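You operate a simulated robot arm through the tools that you are given. There is no shell and no other tool.

You run a simulated robot arm. Do the job below in one go: nothing can be reset, and whatever is moved stays where it is left.

Task
Grip the long bolt, try both yellow-banded rings and take it out.
Fine: vice tight till the green pin shows; run each ring on till it binds or is fully on the thread, and lay it back; slacken the vice and stand the bolt head down on the table. Set down upright: long black bolt.

It is judged by the outcome, as a careful person would: the job done as asked, and still so three seconds after it is handed in. It fails if anything else is knocked over, pushed out of place, dropped, spilled or broken.

Robot
A 7-joint arm with a two-finger parallel gripper, fixed in place. Base frame: the origin is at the foot of the arm, x ahead of it, y to its left, z up. Lengths are in m, angles in rad, forces in N, time in s.
With the tool pointing down near the work surface it reaches from about 0.24 to 0.62 m from the base axis. Its first joint turns from -1.152 to 1.152 rad. Payload 2.6 kg.
The TCP is the grasp point between the finger pads, 0.03 m short of the fingertips. In the tool frame z runs along the fingers and y along their closing line. The gripper opens to 0.094 m. The fingers are 0.028 m wide and 0.01 m thick; the gripper's body (0.05 by 0.096 m) begins 0.055 m behind the TCP.
Orientation is that of the tool frame in the base frame, as a unit quaternion [x, y, z, w]. With the fingers straight down and closing along the base's y, the tool's x points along the base's -x, its y along +y and its z along -z.

Tools
- The arm moves only by the tool nudge_tool. Its argument "motion" is a list of rows, each an object of numbers (a shift or turn left out is 0, a gripper value left out holds the last): "jaw": the opening, from 0 (shut) to 1 (fully open); "x", "y", "z": the shift along the base's x, y, z in units of 500 mm (1.0 is 500 mm); "wx", "wy", "wz": the turn, a rotation vector about the base's x, y, z in units of 90 degrees (1.0 is 90 degrees). In form: [{"jaw": .., "x": .., "y": .., "z": .., "wx": .., "wy": .., "wz": ..}, ...]. A call has 1 to 20 rows; each row is the pose to reach, as a shift and turn from the pose commanded when the call began. A call with a number of a shift or a turn outside -1 to 1 is refused whole. Rows are played at 5 a second. More than 0.05 m and 0.15 rad between two rows, or a gripper value outside its range, and nothing of the call is played. A pose out of reach is approached as far as the arm can. The call stops where the force on the tool passes 70 N (or 10 N more than at its start, if that is more) or the arm is blocked; 0.2 s more then pass. Each finger travels about 0.072 m/s and halts on what it meets, pressing with about 42 N; the grip force reading is that of the motor and also rises with nothing between the fingers. The clock runs only during rows and for 0.2 s after the last one: add rows that repeat a pose to give the fingers time. It gives the time, the measured TCP pose, the force on the tool (base axes), the opening and the grip force at its end, in the units of the frame above (readings bear some noise), with the torque about the TCP (base axes, N m) and any sound that the robot's microphone picked up, and new pictures: "pictures" is both (left out), scene, wrist or none.
- Cameras (640 x 400 px; columns grow to the right, rows downward): "scene" is fixed at [0.0189, 0.4233, 0.5608]; the picture's right is [-0.90, -0.45, 0.00], its down [-0.26, 0.53, -0.81] and it looks along [0.36, -0.72, -0.59] (base axes); focal length 226 px, centre (320, 200). "wrist" rides on the gripper at [0.076, 0.014, -0.102] in the tool frame; the picture's right is [-0.18, 0.98, 0.00], its down [-0.75, -0.14, -0.64] and it looks along [-0.63, -0.12, 0.77] (tool axes); focal length 243 px, centre (320, 200). There is no depth. A picture from a camera that has moved, and an enlarged one, comes with that camera's place and axes in the base frame and with its lens.
- close_up(camera, box): a new picture of the part [left, top, right, bottom] of that camera's present view, enlarged. No time passes.
- hand_in(): hands the job in; it is judged then, once.

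Places have to be worked out from the pictures, the camera data and where the tool is seen. Open the gripper and draw the arm clear of the work before you hand the job in, unless the task says otherwise.

The tools are called as a command line: name --argument value ..., lists and objects as JSON in quotes. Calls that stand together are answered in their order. nudge_tool: Moves the arm, as the interface text tells. Its arguments: {"type":"object","properties":{"motion":{"type":"array","items":{"type":"object","properties":{"jaw":{"type":"number"},"x":{"type":"number"},"y":{"type":"number"},"z":{"type":"number"},"wx":{"type":"number"},"wy":{"type":"number"},"wz":{"type":"number"}}}},"pictures":{"type":"string","enum":["both","scene","wrist","none"]}},"required":["motion"]} The other tools are called the same way: close_up (camera, box) takes an enlarged picture of a part of a camera's view; hand_in () hands the job in.

At the start:

```text
time: 0.0
position: [0.2767, 0.103, 0.4351]
ee_rot: [0.0, 1.0, -0.001, -0.001]
wrist_force: [-0.3, 0.6, -0.4]
wrist_torque: [0.01, -0.03, 0.0]
opening: 0.0938
finger_force: 0.0
```

scene: 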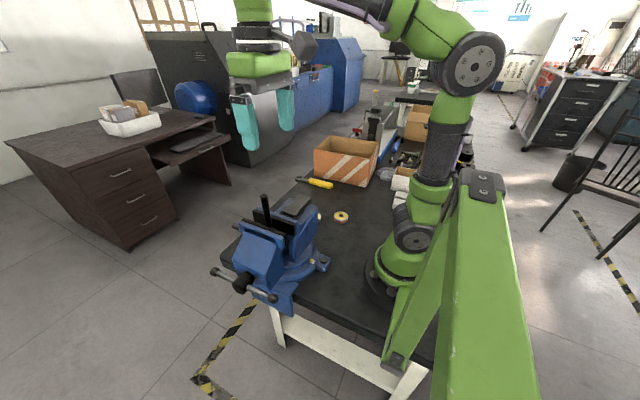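
wrist: 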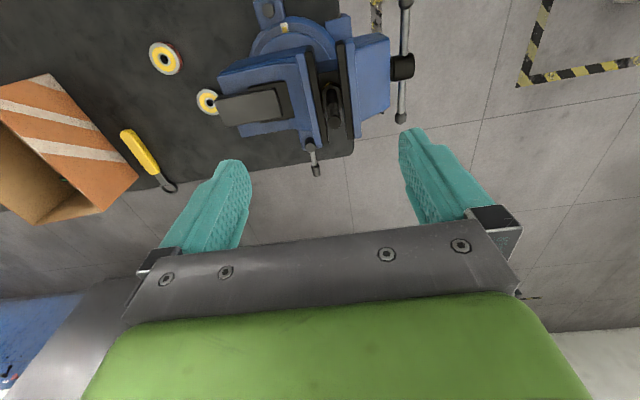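

I'll start by looking closely at the vice, bolt and rings in both views.

close_up --camera "scene" --box '[200, 170, 380, 320]'

close_up --camera "wrist" --box '[120, 0, 440, 200]'

close_up --camera "scene" --box '[290, 80, 490, 230]'

```text
2.67 times, centred on (290, 245) of scene
camera zoom: at [0.0189, 0.4233, 0.5608], right [-0.9, -0.45, 0.0], down [-0.26, 0.53, -0.81], along [0.36, -0.72, -0.59], focal length 604 px, centre (400, 80)
```

zoom: 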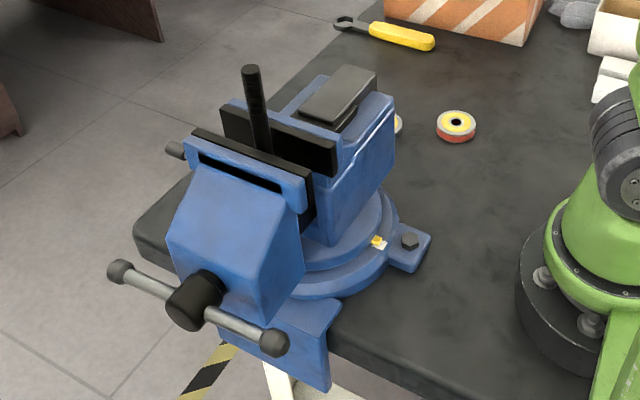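

```text
2.00 times, centred on (280, 100) of wrist
camera zoom: at [0.2007, 0.1187, 0.5386], right [0.18, 0.98, 0.0], down [0.75, -0.14, 0.64], along [0.63, -0.12, -0.77], focal length 485 px, centre (400, 400)
```

zoom: 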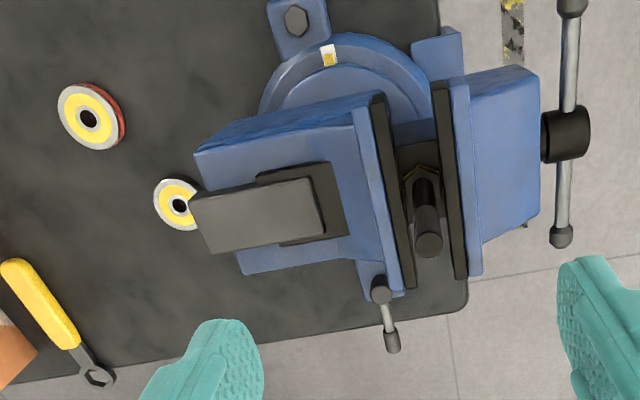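

```text
2.67 times, centred on (390, 155) of scene
camera zoom: at [0.0189, 0.4233, 0.5608], right [-0.9, -0.45, 0.0], down [-0.26, 0.53, -0.81], along [0.36, -0.72, -0.59], focal length 604 px, centre (133, 320)
```

zoom: 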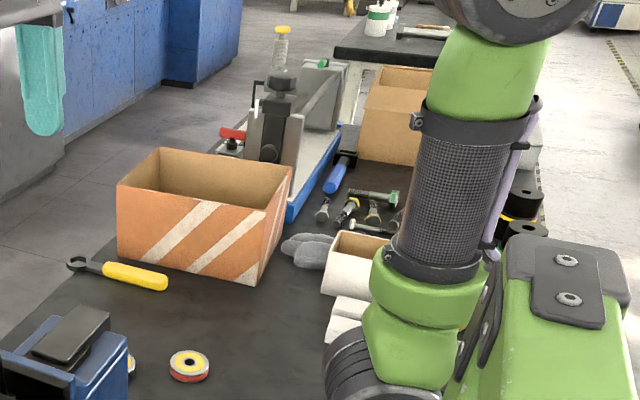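

The vice axis looks parallel to y, with the bolt top near (0.31, 0.115, 0.27) and the handle bar near y 0.235, z 0.1. I'll zoom in further on the jaws, the handle and the rings before moving.

close_up --camera "wrist" --box '[280, 20, 420, 180]'

close_up --camera "scene" --box '[240, 185, 320, 240]'

close_up --camera "scene" --box '[205, 240, 340, 315]'

close_up --camera "wrist" --box '[130, 30, 260, 130]'

```text
2.50 times, centred on (350, 100) of wrist
camera zoom: at [0.2007, 0.1187, 0.5386], right [0.18, 0.98, 0.0], down [0.75, -0.14, 0.64], along [0.63, -0.12, -0.77], focal length 606 px, centre (245, 450)
```

zoom: 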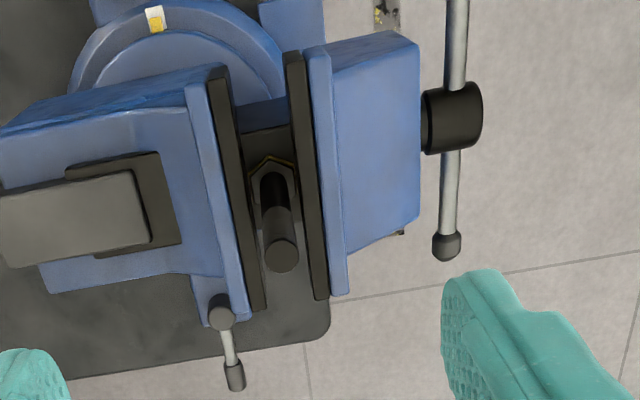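

```text
7.27 times, centred on (280, 212) of scene
camera zoom: at [0.0189, 0.4233, 0.5608], right [-0.9, -0.45, 0.0], down [-0.26, 0.53, -0.81], along [0.36, -0.72, -0.59], focal length 1648 px, centre (611, 109)
```

zoom: 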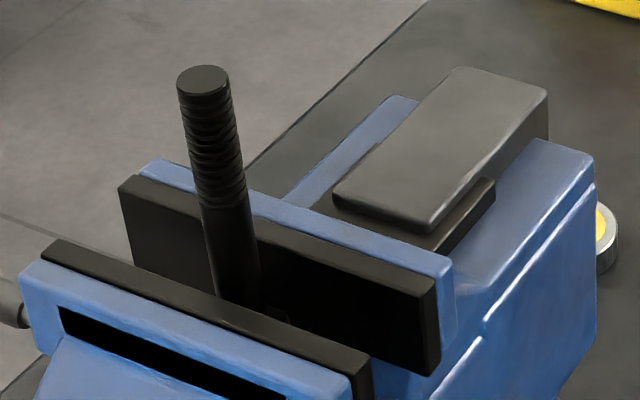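

```text
4.74 times, centred on (272, 278) of scene
camera zoom: at [0.0189, 0.4233, 0.5608], right [-0.9, -0.45, 0.0], down [-0.26, 0.53, -0.81], along [0.36, -0.72, -0.59], focal length 1074 px, centre (545, -167)
```

zoom: 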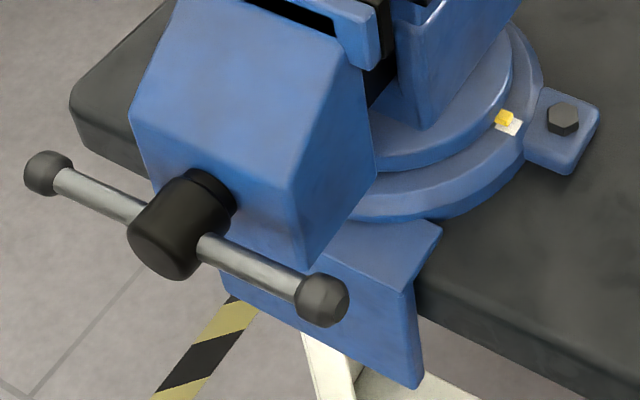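

```text
4.00 times, centred on (195, 80) of wrist
camera zoom: at [0.2007, 0.1187, 0.5386], right [0.18, 0.98, 0.0], down [0.75, -0.14, 0.64], along [0.63, -0.12, -0.77], focal length 970 px, centre (820, 680)
```

zoom: 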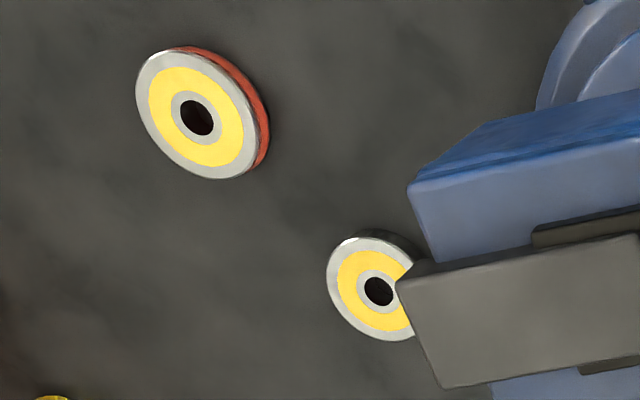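

Rings lie near (0.236, -0.19) and (0.328, -0.144), and the bolt stands head-down between open jaws. I'll move back and down a little to look at the vice from nearer.

nudge_tool --motion '[{"x": -0.03, "y": 0.02, "z": -0.07, "jaw": 1}, {"x": -0.06, "y": 0.04, "z": -0.14, "jaw": 1}, {"x": -0.09, "y": 0.05, "z": -0.2, "jaw": 1}, {"x": -0.09, "y": 0.05, "z": -0.25, "jaw": 1}, {"x": -0.09, "y": 0.05, "z": -0.25, "jaw": 1}]' --pictures "both"

```text
time: 1.2
position: [0.2324, 0.1291, 0.3108]
ee_rot: [0.001, 1.0, 0.0, 0.0]
wrist_force: [-1.1, 0.6, -0.1]
wrist_torque: [-0.01, -0.01, -0.02]
opening: 0.0942
finger_force: 0.0
camera wrist: at [0.1564, 0.1434, 0.4139], right [0.19, 0.98, 0.0], down [0.75, -0.14, 0.64], along [0.63, -0.12, -0.77], focal length 243 px, centre (320, 200)
```

scene: 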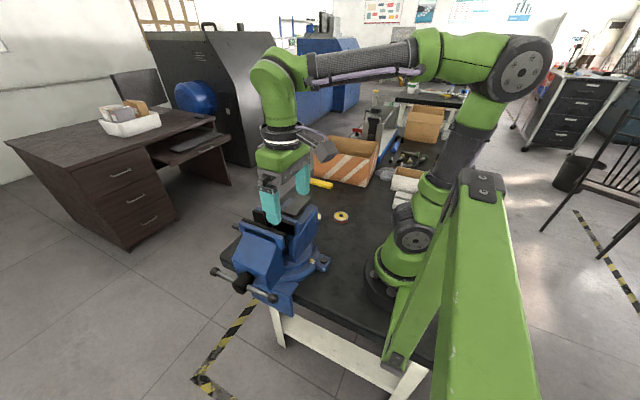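
wrist: 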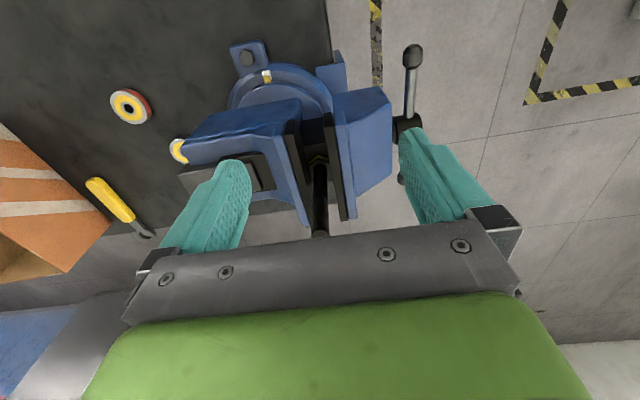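

close_up --camera "wrist" --box '[220, 30, 440, 240]'

close_up --camera "wrist" --box '[270, 120, 370, 240]'

```text
1.90 times, centred on (330, 135) of wrist
camera zoom: at [0.1564, 0.1434, 0.4139], right [0.19, 0.98, 0.0], down [0.75, -0.14, 0.64], along [0.63, -0.12, -0.77], focal length 462 px, centre (301, 324)
```

zoom: 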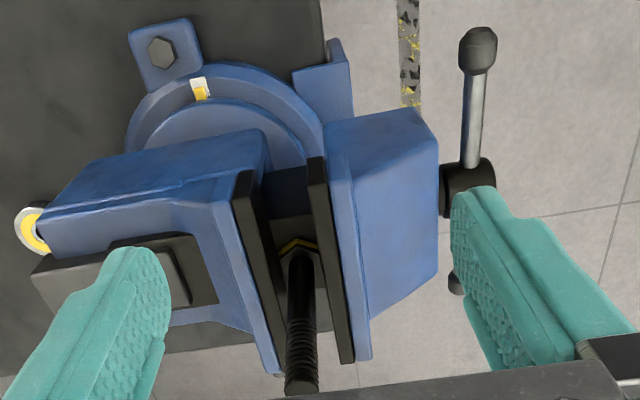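

```text
3.33 times, centred on (320, 180) of wrist
camera zoom: at [0.1564, 0.1434, 0.4139], right [0.19, 0.98, 0.0], down [0.75, -0.14, 0.64], along [0.63, -0.12, -0.77], focal length 809 px, centre (320, 267)
```

zoom: 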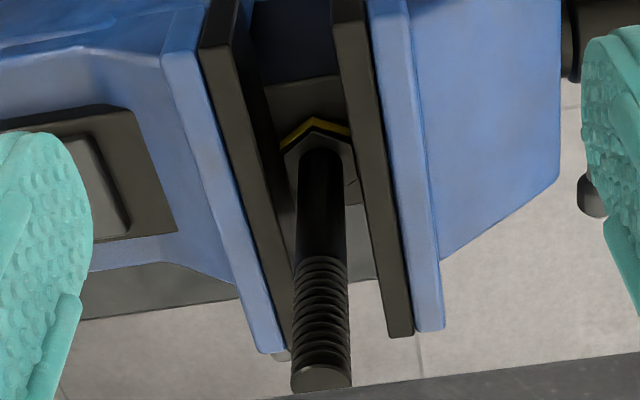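

The bolt's hex head sits in a nest between the jaws. The handle bar runs along x from about (0.226, 0.233, 0.108) to (0.40, 0.233, 0.091), so I'll go above its far (+x) end with the jaws part-closed and look from there.

nudge_tool --motion '[{"y": 0.09, "jaw": 0.4}, {"y": 0.18, "jaw": 0.4}, {"x": 0.08, "y": 0.2108, "jaw": 0.4}, {"x": 0.17, "y": 0.2108, "jaw": 0.4}, {"x": 0.26, "y": 0.2108, "jaw": 0.4}, {"x": 0.3206, "y": 0.2108, "jaw": 0.4}, {"x": 0.3206, "y": 0.2108, "z": -0.09, "jaw": 0.4}, {"x": 0.3206, "y": 0.2108, "z": -0.18, "jaw": 0.4}, {"x": 0.3206, "y": 0.2108, "z": -0.22, "jaw": 0.4}, {"x": 0.3206, "y": 0.2108, "z": -0.22, "jaw": 0.4}]' --pictures "both"

```text
time: 3.4
position: [0.3921, 0.2346, 0.1999]
ee_rot: [0.0, 1.0, 0.0, -0.001]
wrist_force: [0.6, 0.0, 0.3]
wrist_torque: [0.0, 0.01, -0.02]
opening: 0.0374
finger_force: 0.1
camera wrist: at [0.3161, 0.2495, 0.3026], right [0.19, 0.98, 0.0], down [0.75, -0.14, 0.64], along [0.63, -0.12, -0.77], focal length 243 px, centre (320, 200)
```

scene: 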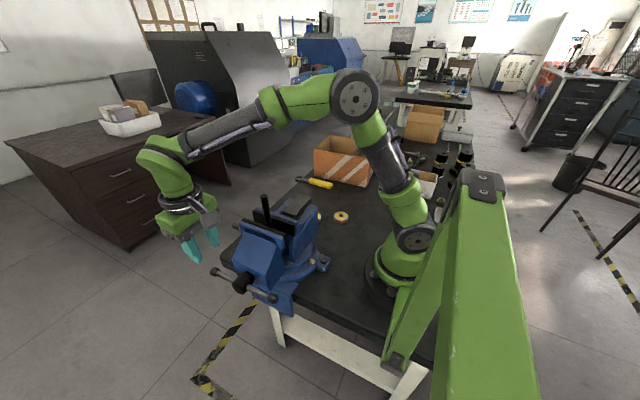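
wrist: 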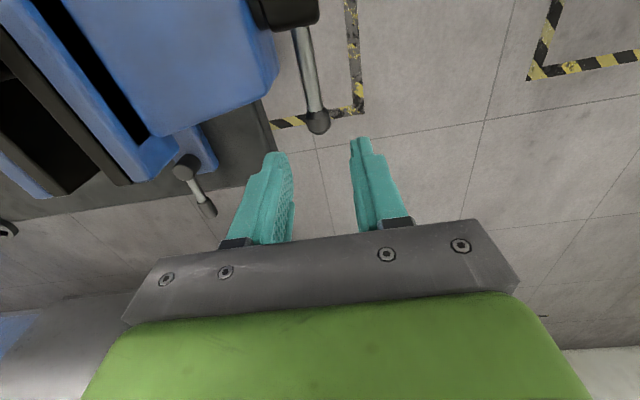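

The bar's end ball appears at about (0.400, 0.2315, 0.091), matching my estimate. I'll lower the fingertips around the bar just inboard of the ball and close on it.

nudge_tool --motion '[{"x": -0.024, "y": -0.004, "z": -0.06, "jaw": 0.28}, {"x": -0.024, "y": -0.004, "z": -0.12, "jaw": 0.28}, {"x": -0.024, "y": -0.004, "z": -0.178, "jaw": 0.28}, {"x": -0.024, "y": -0.004, "z": -0.178, "jaw": 0.28}]' --pictures "both"

```text
time: 4.4
position: [0.3812, 0.2324, 0.1119]
ee_rot: [0.001, 1.0, 0.0, 0.0]
wrist_force: [-0.3, -0.3, -1.1]
wrist_torque: [0.02, -0.01, 0.0]
opening: 0.0264
finger_force: 0.1
camera wrist: at [0.3049, 0.2479, 0.2136], right [0.19, 0.98, 0.0], down [0.75, -0.14, 0.64], along [0.63, -0.12, -0.77], focal length 243 px, centre (320, 200)
```

scene: 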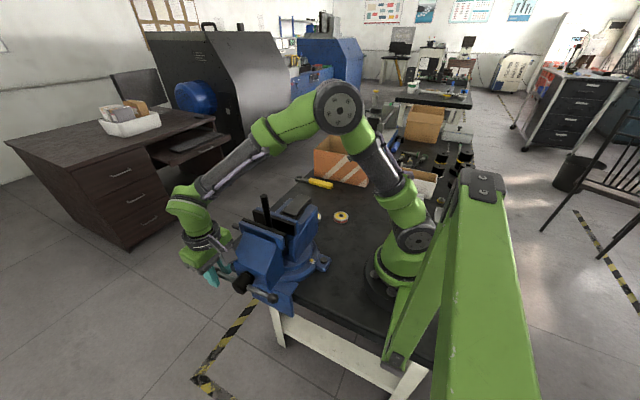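
wrist: 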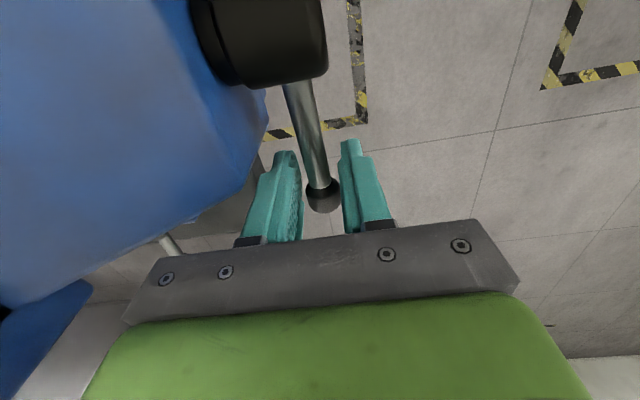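

close_up --camera "wrist" --box '[220, 60, 420, 240]'

close_up --camera "scene" --box '[170, 200, 330, 310]'

```text
2.22 times, centred on (320, 150) of wrist
camera zoom: at [0.3049, 0.2479, 0.2136], right [0.19, 0.98, 0.0], down [0.75, -0.14, 0.64], along [0.63, -0.12, -0.77], focal length 539 px, centre (320, 311)
```

zoom: 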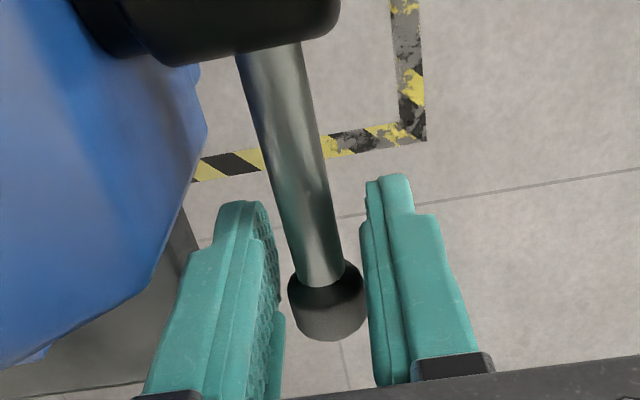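

```text
3.64 times, centred on (250, 255) of scene
camera zoom: at [0.0189, 0.4233, 0.5608], right [-0.9, -0.45, 0.0], down [-0.26, 0.53, -0.81], along [0.36, -0.72, -0.59], focal length 824 px, centre (574, 0)
```

zoom: 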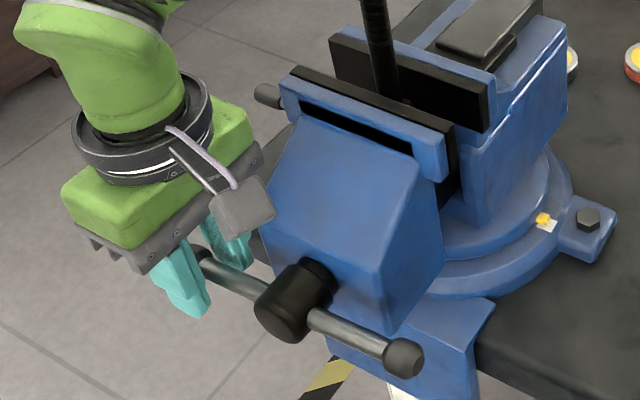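

The bar lies between the fingertips just inside its ball end. I'll close on it and check the force readings.

nudge_tool --motion '[{"jaw": 0.1}, {"jaw": 0.0}, {"jaw": 0.0}]' --pictures "wrist"

```text
time: 5.2
position: [0.3812, 0.2322, 0.1108]
ee_rot: [0.001, 1.0, -0.001, 0.0]
wrist_force: [-0.1, -2.2, -4.3]
wrist_torque: [-0.11, -0.28, -0.13]
opening: 0.0203
finger_force: 45.5
camera wrist: at [0.305, 0.2477, 0.2136], right [0.19, 0.98, 0.0], down [0.75, -0.14, 0.64], along [0.63, -0.12, -0.77], focal length 243 px, centre (320, 200)
```

wrist: 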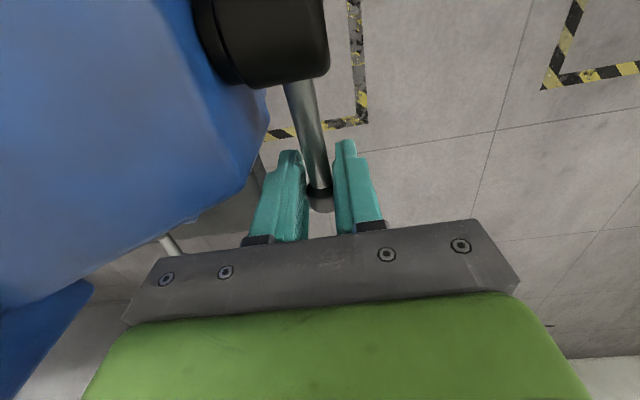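

The pads caught the edge of the ball (opening 0.020). I'll reopen, shift 10 mm inboard so they hold the plain bar, and close again.

nudge_tool --motion '[{"jaw": 0.28}, {"jaw": 0.28}, {"x": -0.022, "y": -0.001, "jaw": 0.28}, {"x": -0.022, "y": -0.001, "jaw": 0.1}, {"x": -0.022, "y": -0.001, "jaw": 0.0}, {"x": -0.022, "y": -0.001, "jaw": 0.0}]' --pictures "wrist"

```text
time: 6.6
position: [0.3699, 0.2325, 0.1117]
ee_rot: [0.0, 1.0, 0.0, 0.0]
wrist_force: [2.7, 1.1, -3.7]
wrist_torque: [0.01, -0.21, 0.02]
opening: 0.0124
finger_force: 45.0
camera wrist: at [0.2933, 0.2473, 0.2146], right [0.18, 0.98, 0.0], down [0.75, -0.14, 0.64], along [0.63, -0.12, -0.77], focal length 243 px, centre (320, 200)
```

wrist: 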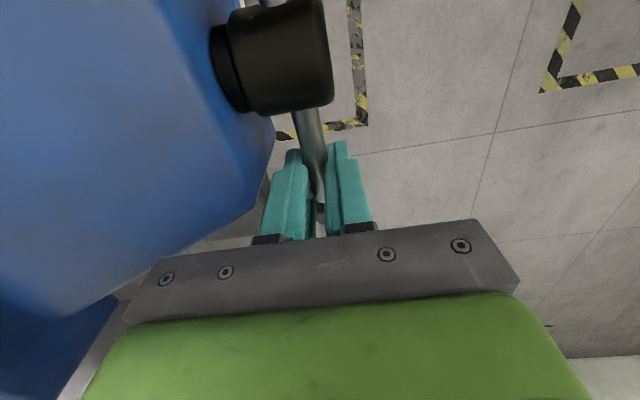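

The bar (12 mm) is held, but at steep angles the ball end would wedge between the pads. The ball itself makes a better pivot grip, so I'll reopen, slide out to the ball centre and close there.

nudge_tool --motion '[{"jaw": 0.3}, {"jaw": 0.3}, {"x": 0.031, "jaw": 0.3}, {"x": 0.0626, "z": -0.02, "jaw": 0.3}, {"x": 0.0626, "z": -0.02, "jaw": 0.1}, {"x": 0.0626, "z": -0.02, "jaw": 0.0}, {"x": 0.0626, "z": -0.02, "jaw": 0.0}]' --pictures "wrist"

```text
time: 8.2
position: [0.3996, 0.2316, 0.1018]
ee_rot: [0.001, 1.0, 0.0, -0.001]
wrist_force: [-16.4, -3.4, 8.8]
wrist_torque: [0.05, 0.75, -0.23]
opening: 0.0207
finger_force: 45.0
camera wrist: at [0.3237, 0.2477, 0.2056], right [0.19, 0.98, 0.0], down [0.76, -0.14, 0.64], along [0.63, -0.12, -0.77], focal length 243 px, centre (320, 200)
```

wrist: 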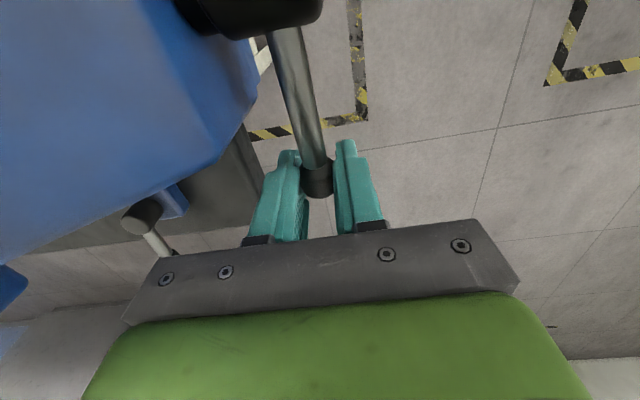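

The ball is pinched about 9 mm below the TCP. I'll try the tightening direction (clockwise seen from the handle: +x end upward) over the first 30° and watch the force.

nudge_tool --motion '[{"x": 0.0, "z": 0.016}, {"x": 0.0002, "z": 0.0324}, {"x": -0.002, "z": 0.048}, {"x": -0.0052, "z": 0.0628}, {"x": -0.01, "z": 0.0776}, {"x": -0.0158, "z": 0.0918}, {"x": -0.0158, "z": 0.0918}]' --pictures "both"

```text
time: 9.8
position: [0.3966, 0.2301, 0.1477]
ee_rot: [0.001, 1.0, -0.001, 0.003]
wrist_force: [11.7, -12.0, -12.3]
wrist_torque: [-0.15, -1.47, 0.13]
opening: 0.0204
finger_force: 44.9
camera wrist: at [0.3191, 0.2453, 0.2505], right [0.19, 0.98, 0.0], down [0.75, -0.14, 0.65], along [0.63, -0.12, -0.76], focal length 243 px, centre (320, 200)
```

scene: 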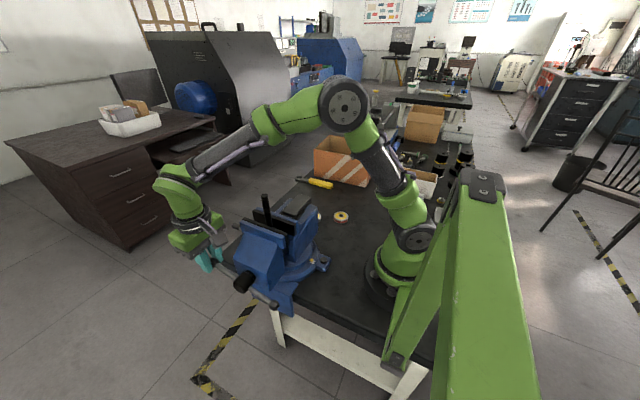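
wrist: 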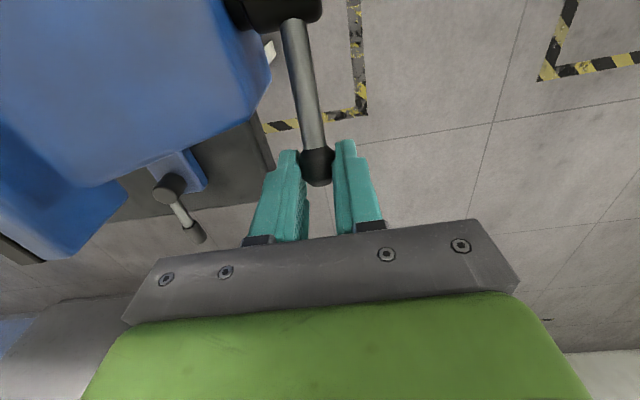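

close_up --camera "scene" --box '[190, 190, 330, 310]'

close_up --camera "wrist" --box '[220, 0, 420, 200]'

```text
3.33 times, centred on (260, 250) of scene
camera zoom: at [0.019, 0.4233, 0.5608], right [-0.9, -0.45, 0.0], down [-0.26, 0.53, -0.81], along [0.36, -0.72, -0.59], focal length 755 px, centre (520, 33)
```

zoom: 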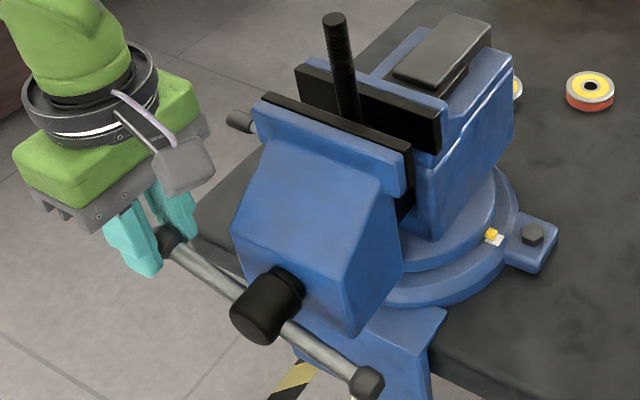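

```text
2.00 times, centred on (320, 100) of wrist
camera zoom: at [0.3191, 0.2453, 0.2505], right [0.19, 0.98, 0.0], down [0.75, -0.14, 0.65], along [0.63, -0.12, -0.76], focal length 485 px, centre (320, 400)
```

zoom: 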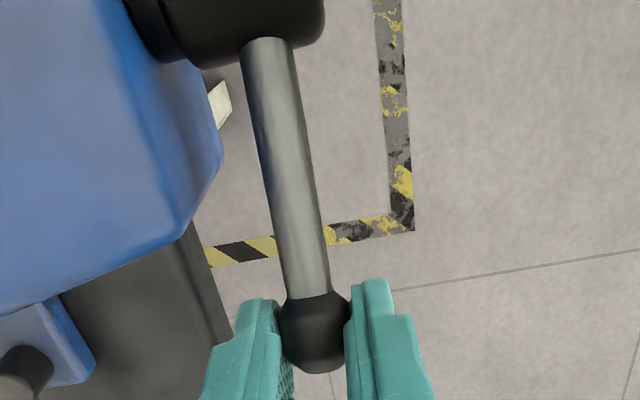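

The handle turned about 25° and the force stayed moderate. I'll carry the ball further up the arc to about 65°.

nudge_tool --motion '[{"x": -0.004, "z": 0.0136, "y": -0.002}, {"x": -0.0114, "z": 0.0266, "y": -0.002}, {"x": -0.0208, "z": 0.039, "y": -0.003}, {"x": -0.0312, "z": 0.0504, "y": -0.003}, {"x": -0.0425, "z": 0.0607, "y": -0.004}, {"x": -0.0548, "z": 0.0702, "y": -0.004}, {"x": -0.068, "z": 0.0783, "y": -0.004}, {"x": -0.0816, "z": 0.0856, "y": -0.004}, {"x": -0.0816, "z": 0.0856, "y": -0.004}]' --pictures "both"

```text
time: 11.8
position: [0.3542, 0.2294, 0.1915]
ee_rot: [-0.002, 1.0, 0.001, 0.006]
wrist_force: [21.1, -0.5, 3.7]
wrist_torque: [-0.03, -1.65, 0.04]
opening: 0.0204
finger_force: 44.6
camera wrist: at [0.2769, 0.2444, 0.2936], right [0.18, 0.98, 0.0], down [0.75, -0.14, 0.65], along [0.64, -0.11, -0.76], focal length 243 px, centre (320, 200)
```

scene: 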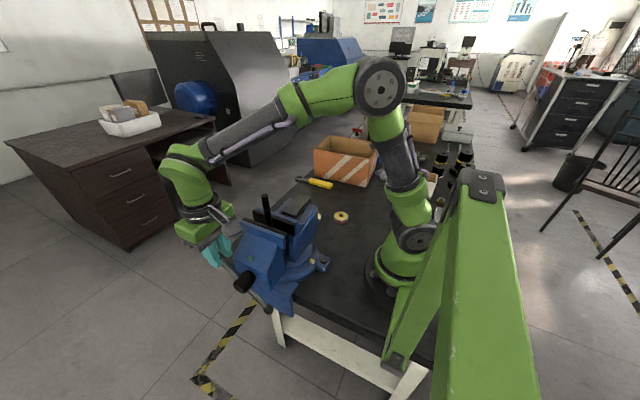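
wrist: 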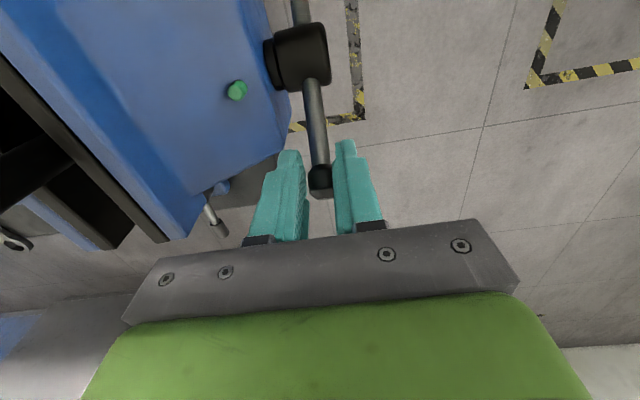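

A green pin has popped up on the vice's sloped face. I'll inspect it closely before letting go.

close_up --camera "wrist" --box '[150, 20, 350, 220]'

close_up --camera "scene" --box '[190, 190, 330, 310]'

```text
2.00 times, centred on (250, 120) of wrist
camera zoom: at [0.2769, 0.2444, 0.2936], right [0.18, 0.98, 0.0], down [0.75, -0.14, 0.65], along [0.64, -0.11, -0.76], focal length 485 px, centre (460, 360)
```

zoom: 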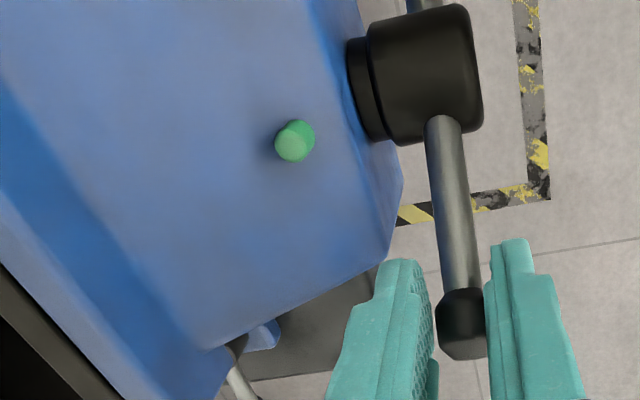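

```text
3.33 times, centred on (260, 250) of scene
camera zoom: at [0.0189, 0.4232, 0.5608], right [-0.9, -0.45, 0.0], down [-0.26, 0.53, -0.81], along [0.36, -0.72, -0.59], focal length 755 px, centre (520, 33)
```

zoom: 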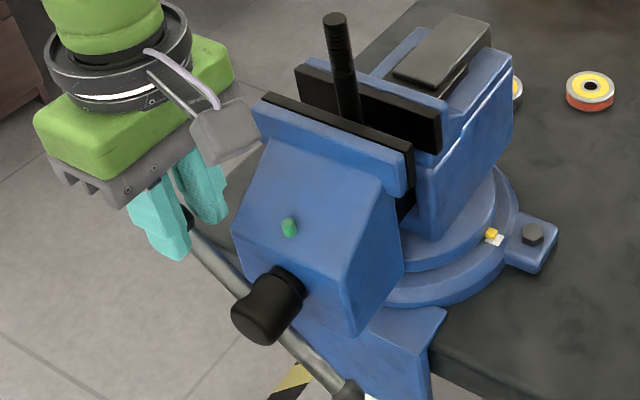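

The green pin stands clear, so the vice is tight. I'll open gently, check that the handle and pin hold, and lift away straight up.

nudge_tool --motion '[{"x": 0.004, "jaw": 0.3}, {"x": 0.004, "jaw": 0.38}, {"x": 0.004, "jaw": 0.38}, {"x": 0.004, "z": 0.06, "jaw": 0.38}, {"x": 0.004, "z": 0.14, "jaw": 0.38}, {"x": 0.004, "z": 0.22, "jaw": 0.38}, {"x": 0.004, "z": 0.22, "jaw": 0.38}]' --pictures "both"

```text
time: 13.4
position: [0.3539, 0.2314, 0.3]
ee_rot: [0.0, 1.0, 0.0, -0.001]
wrist_force: [-0.6, -0.4, -1.3]
wrist_torque: [-0.02, 0.01, 0.0]
opening: 0.0358
finger_force: 0.1
camera wrist: at [0.2784, 0.2459, 0.4029], right [0.18, 0.98, 0.0], down [0.75, -0.14, 0.64], along [0.63, -0.12, -0.77], focal length 243 px, centre (320, 200)
```

scene: 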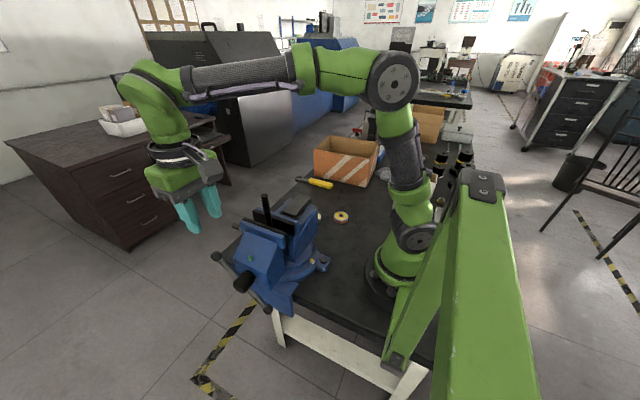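
wrist: 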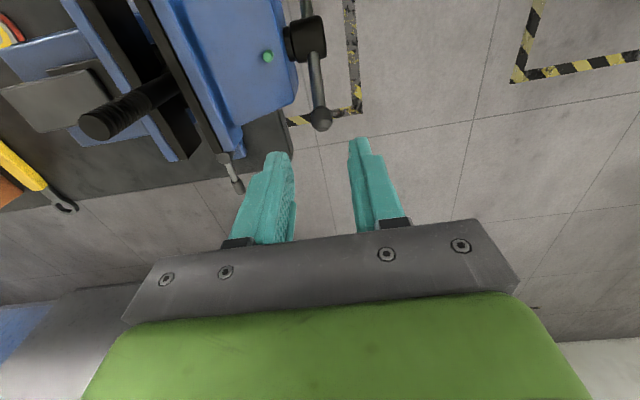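

The handle and pin stay put after release. Now I'll rise clear of the bolt and swing over toward the rings to look at them.

nudge_tool --motion '[{"z": 0.1, "jaw": 0.6}, {"z": 0.2, "jaw": 1.0}, {"x": -0.0241, "y": -0.0887, "z": 0.2, "jaw": 1.0}, {"x": -0.0483, "y": -0.1773, "z": 0.2, "jaw": 1.0}, {"x": -0.0724, "y": -0.266, "z": 0.2, "jaw": 1.0}, {"x": -0.0965, "y": -0.3547, "z": 0.2, "jaw": 1.0}, {"x": -0.1207, "y": -0.4433, "z": 0.2, "jaw": 1.0}, {"x": -0.1448, "y": -0.532, "z": 0.2, "jaw": 1.0}, {"x": -0.1689, "y": -0.6207, "z": 0.2, "jaw": 1.0}, {"x": -0.1931, "y": -0.7093, "z": 0.2, "jaw": 1.0}, {"x": -0.2172, "y": -0.798, "z": 0.2, "jaw": 1.0}, {"x": -0.2172, "y": -0.798, "z": 0.2, "jaw": 1.0}]' --pictures "both"

```text
time: 16.0
position: [0.2448, -0.1701, 0.3979]
ee_rot: [0.0, 1.0, 0.0, 0.0]
wrist_force: [0.8, 0.2, 0.2]
wrist_torque: [0.0, -0.03, 0.01]
opening: 0.094
finger_force: 0.1
camera wrist: at [0.1684, -0.1551, 0.5014], right [0.18, 0.98, 0.0], down [0.75, -0.14, 0.64], along [0.63, -0.12, -0.77], focal length 243 px, centre (320, 200)
```

scene: 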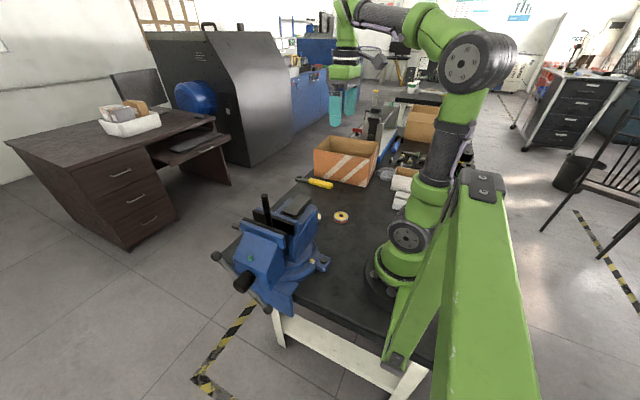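
wrist: 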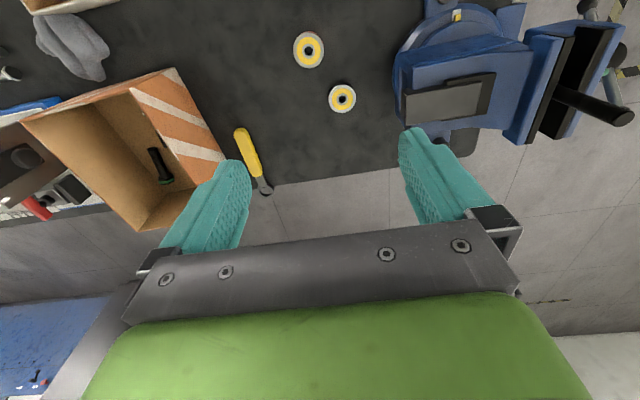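

close_up --camera "wrist" --box '[270, 10, 390, 130]'

close_up --camera "scene" --box '[300, 190, 370, 240]'

close_up --camera "wrist" --box '[380, 0, 640, 180]'

```text
3.33 times, centred on (330, 70) of wrist
camera zoom: at [0.1684, -0.1551, 0.5014], right [0.18, 0.98, 0.0], down [0.75, -0.14, 0.64], along [0.63, -0.12, -0.77], focal length 809 px, centre (287, 633)
```

zoom: 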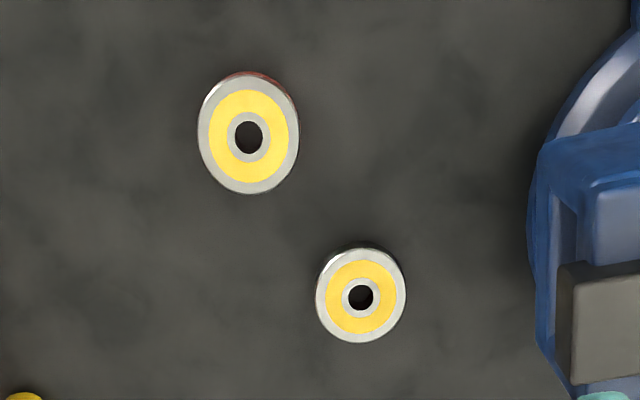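

```text
8.00 times, centred on (335, 215) of scene
camera zoom: at [0.0189, 0.4232, 0.5608], right [-0.9, -0.45, 0.0], down [-0.26, 0.53, -0.81], along [0.36, -0.72, -0.59], focal length 1812 px, centre (200, 80)
```

zoom: 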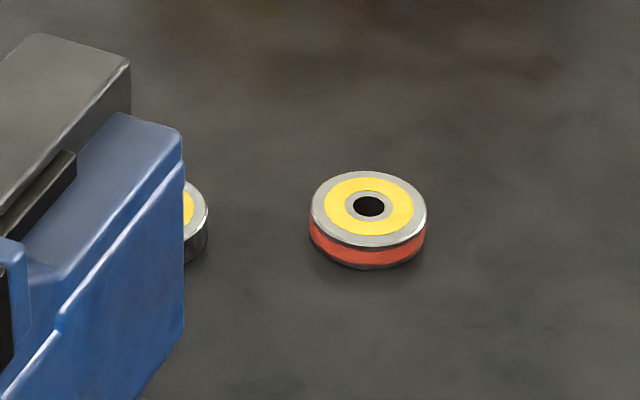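

```text
2.22 times, centred on (510, 90) of wrist
camera zoom: at [0.1684, -0.1551, 0.5014], right [0.18, 0.98, 0.0], down [0.75, -0.14, 0.64], along [0.63, -0.12, -0.77], focal length 539 px, centre (-102, 444)
```

zoom: 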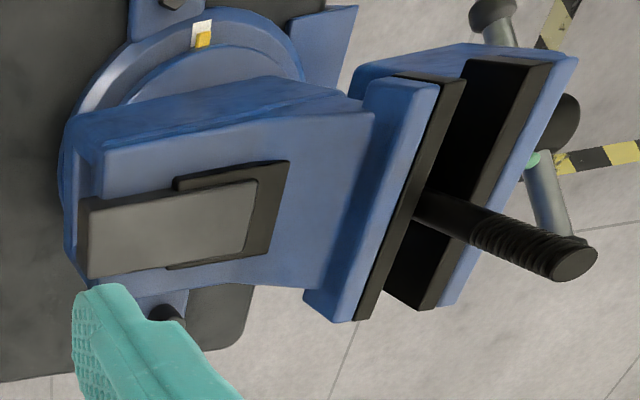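

Ring A's top centre works out at about (0.2364, -0.1893, 0.0145), ring B at (0.325, -0.142), both around 52 mm in diameter. I'll turn the wrist counter-clockwise 90° (to save clockwise travel for threading) while moving above ring A.

nudge_tool --motion '[{"wz": 0.09, "z": -0.04}, {"wz": 0.18, "z": -0.08}, {"wz": 0.27, "z": -0.12}, {"wz": 0.36, "z": -0.16}, {"wz": 0.45, "z": -0.2}, {"wz": 0.54, "z": -0.24, "x": -0.008, "y": -0.018}, {"wz": 0.63, "z": -0.28, "x": -0.0172, "y": -0.0386}, {"wz": 0.72, "z": -0.32, "x": -0.0172, "y": -0.0386}, {"wz": 0.81, "z": -0.36, "x": -0.0172, "y": -0.0386}, {"wz": 0.9, "z": -0.4, "x": -0.0172, "y": -0.0386}, {"wz": 0.99, "z": -0.44, "x": -0.0172, "y": -0.0386}, {"wz": 1.0, "z": -0.46, "x": -0.0172, "y": -0.0386}, {"wz": 1.0, "z": -0.46, "x": -0.0172, "y": -0.0386}]' --pictures "both"

```text
time: 18.8
position: [0.2356, -0.1897, 0.171]
ee_rot: [-0.707, 0.707, -0.001, 0.001]
wrist_force: [0.0, -0.1, 0.0]
wrist_torque: [0.02, -0.03, 0.01]
opening: 0.0941
finger_force: 0.0
camera wrist: at [0.2218, -0.264, 0.2735], right [-0.98, 0.18, 0.0], down [0.14, 0.75, 0.64], along [0.12, 0.63, -0.77], focal length 243 px, centre (320, 200)
```

scene: 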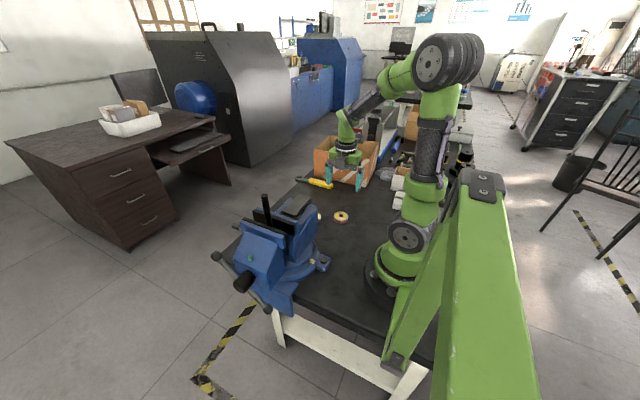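
wrist: 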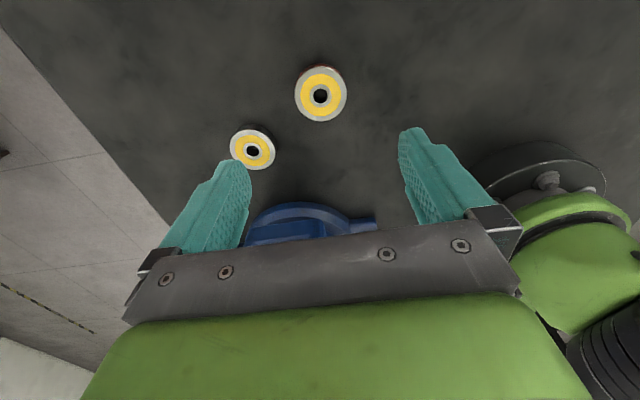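

Ring A checks out at about (0.237, -0.188). Before descending I'll see how much further the wrist can turn counter-clockwise from here.

nudge_tool --motion '[{"wz": 0.09}, {"wz": 0.18}, {"wz": 0.27}, {"wz": 0.36}, {"wz": 0.45}, {"wz": 0.54}, {"wz": 0.63}, {"wz": 0.72}, {"wz": 0.8}, {"wz": 0.8}]' --pictures "wrist"

```text
time: 21.0
position: [0.2974, -0.1288, 0.0691]
ee_rot: [0.988, -0.157, 0.001, 0.002]
wrist_force: [-0.9, -1.2, 0.2]
wrist_torque: [-0.02, 0.01, 0.02]
opening: 0.094
finger_force: 0.0
out of reach, approached as far as the arm can: row 4, 5, 6, 7, 8, 9, 10
camera wrist: at [0.3673, -0.1652, 0.171], right [-0.48, -0.88, 0.0], down [-0.67, 0.37, 0.64], along [-0.56, 0.3, -0.77], focal length 243 px, centre (320, 200)
```

wrist: 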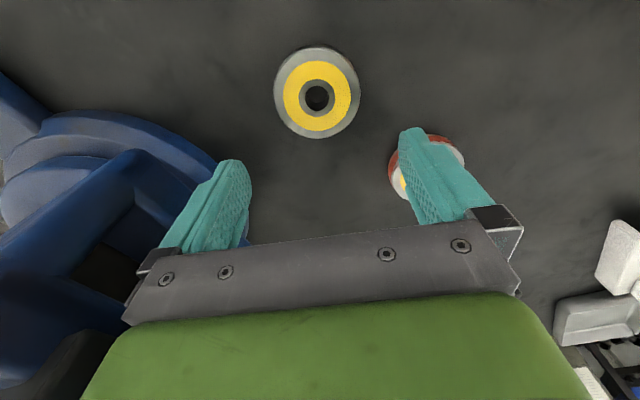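

That passed a joint limit (yaw past about +115–120° here) and dragged the arm off to (0.297, -0.129, 0.069), though with no contact. I'll retrace the same steps back to yaw +90°.

nudge_tool --motion '[{"wz": -0.08}, {"wz": -0.17}, {"wz": -0.26}, {"wz": -0.35}, {"wz": -0.44}, {"wz": -0.53}, {"wz": -0.62}, {"wz": -0.71}, {"wz": -0.8}, {"wz": -0.8}]' --pictures "both"

```text
time: 23.2
position: [0.3019, -0.1224, 0.0699]
ee_rot: [-0.706, 0.708, 0.0, 0.0]
wrist_force: [-0.7, 0.6, 0.4]
wrist_torque: [-0.04, 0.0, 0.0]
opening: 0.0939
finger_force: 0.0
camera wrist: at [0.286, -0.1991, 0.1727], right [-0.98, 0.19, 0.0], down [0.14, 0.75, 0.64], along [0.12, 0.63, -0.77], focal length 243 px, centre (320, 200)
```

scene: 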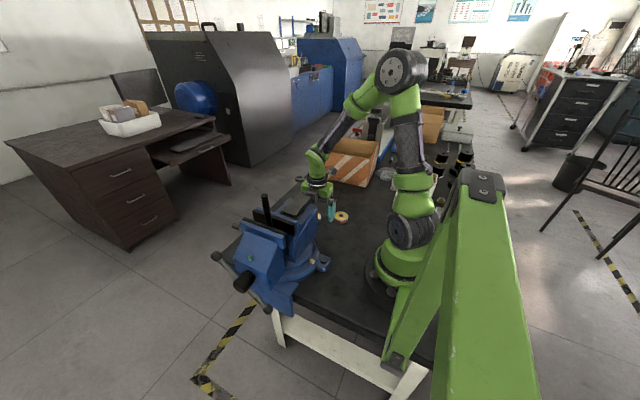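
wrist: 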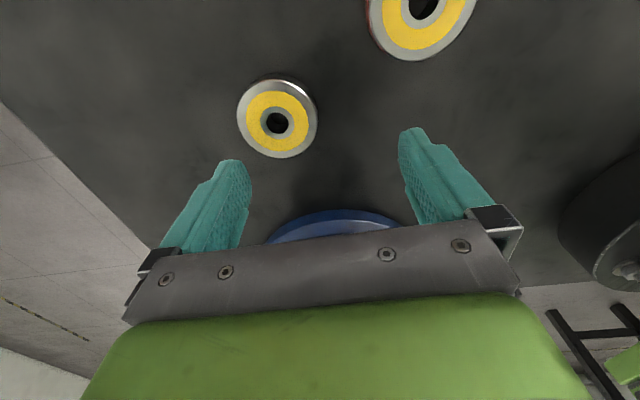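

The commanded pose was reset to where the arm ended, so I'm now at (0.302, -0.122, 0.070), yaw +90°, right by ring B, which measures (0.326, -0.1415). I'll take ring B first and come down over it partway.

nudge_tool --motion '[{"z": 0.03, "jaw": 1}, {"x": 0.048, "y": -0.038, "z": 0.03, "jaw": 1}, {"x": 0.048, "y": -0.038, "z": -0.01, "jaw": 1}, {"x": 0.048, "y": -0.038, "z": -0.05, "jaw": 1}, {"x": 0.048, "y": -0.038, "z": -0.05, "jaw": 1}]' --pictures "both"

```text
time: 24.4
position: [0.3228, -0.1429, 0.0434]
ee_rot: [-0.707, 0.708, -0.001, 0.0]
wrist_force: [-1.4, 0.7, 0.6]
wrist_torque: [0.01, -0.03, 0.01]
opening: 0.0939
finger_force: 0.0
camera wrist: at [0.309, -0.2187, 0.1475], right [-0.98, 0.18, 0.0], down [0.14, 0.75, 0.64], along [0.12, 0.63, -0.77], focal length 243 px, centre (320, 200)
```

scene: 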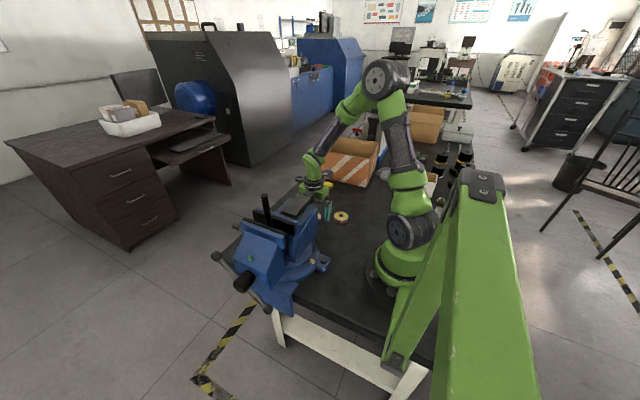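
wrist: 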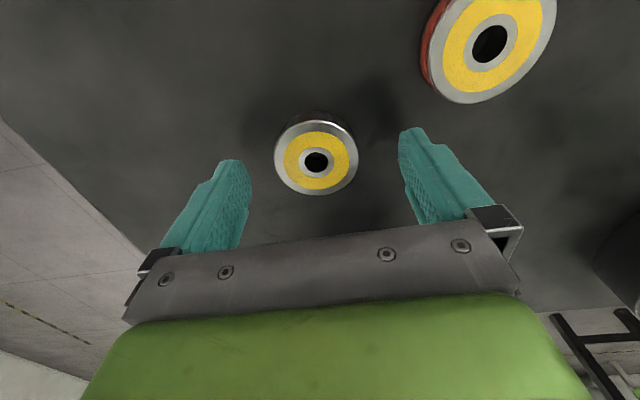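

Ring B measures (0.3258, -0.1407), so I'm about 3 mm off in x and 2 mm in y. I'll correct that, lower to about 3 mm above the table and close.

nudge_tool --motion '[{"x": 0.006, "y": 0.004, "z": -0.01, "jaw": 1}, {"x": 0.006, "y": 0.004, "z": -0.021, "jaw": 1}, {"x": 0.006, "y": 0.004, "z": -0.021, "jaw": 0.75}, {"x": 0.006, "y": 0.004, "z": -0.021, "jaw": 0.5}, {"x": 0.006, "y": 0.004, "z": -0.021, "jaw": 0.5}, {"x": 0.006, "y": 0.004, "z": -0.021, "jaw": 0.5}]' --pictures "wrist"

```text
time: 25.8
position: [0.3262, -0.1407, 0.0346]
ee_rot: [-0.707, 0.707, 0.0, 0.0]
wrist_force: [0.2, 0.0, 0.0]
wrist_torque: [-0.03, -0.02, 0.0]
opening: 0.0515
finger_force: 41.4
camera wrist: at [0.3121, -0.2164, 0.1374], right [-0.98, 0.18, 0.0], down [0.14, 0.75, 0.64], along [0.12, 0.63, -0.77], focal length 243 px, centre (320, 200)
```

wrist: 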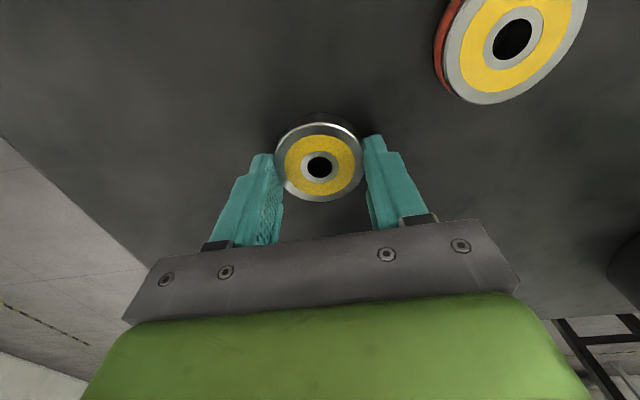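

Ring B is gripped (opening 0.0515) and its centre coincides with the TCP. I'll lift it high, pass over the bolt and stop 45 mm beyond it so the wrist camera can see the bolt top for alignment.

nudge_tool --motion '[{"z": 0.08, "jaw": 0.4}, {"z": 0.17, "jaw": 0.4}, {"z": 0.26, "jaw": 0.4}, {"z": 0.35, "jaw": 0.4}, {"z": 0.44, "jaw": 0.4}, {"z": 0.53, "jaw": 0.4}, {"z": 0.622, "jaw": 0.4}, {"z": 0.622, "y": 0.085, "x": -0.005, "jaw": 0.4}, {"z": 0.622, "y": 0.17, "x": -0.01, "jaw": 0.4}, {"z": 0.622, "y": 0.255, "x": -0.015, "jaw": 0.4}, {"z": 0.622, "y": 0.34, "x": -0.02, "jaw": 0.4}, {"z": 0.622, "y": 0.425, "x": -0.025, "jaw": 0.4}, {"z": 0.622, "y": 0.51, "x": -0.03, "jaw": 0.4}, {"z": 0.622, "y": 0.596, "x": -0.034, "jaw": 0.4}, {"z": 0.622, "y": 0.596, "x": -0.034, "jaw": 0.4}]' --pictures "both"

```text
time: 29.0
position: [0.309, 0.1594, 0.3434]
ee_rot: [-0.706, 0.708, 0.0, 0.0]
wrist_force: [-0.2, -0.7, 0.9]
wrist_torque: [-0.02, 0.0, 0.01]
opening: 0.0377
finger_force: 0.0
camera wrist: at [0.2942, 0.0832, 0.4462], right [-0.98, 0.18, 0.0], down [0.14, 0.75, 0.64], along [0.12, 0.63, -0.77], focal length 243 px, centre (320, 200)
```

scene: 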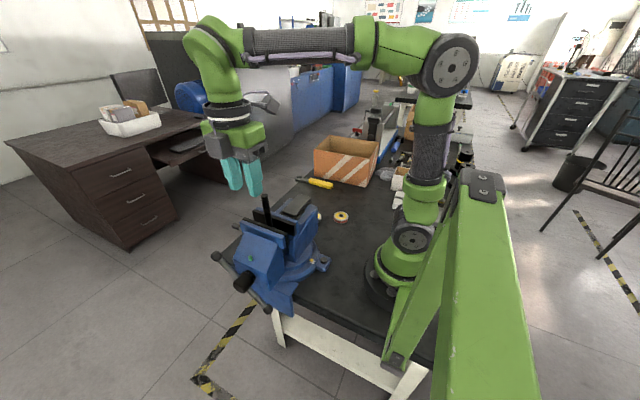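
wrist: 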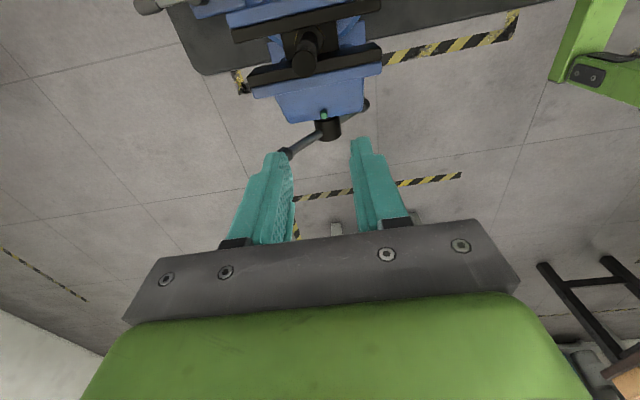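

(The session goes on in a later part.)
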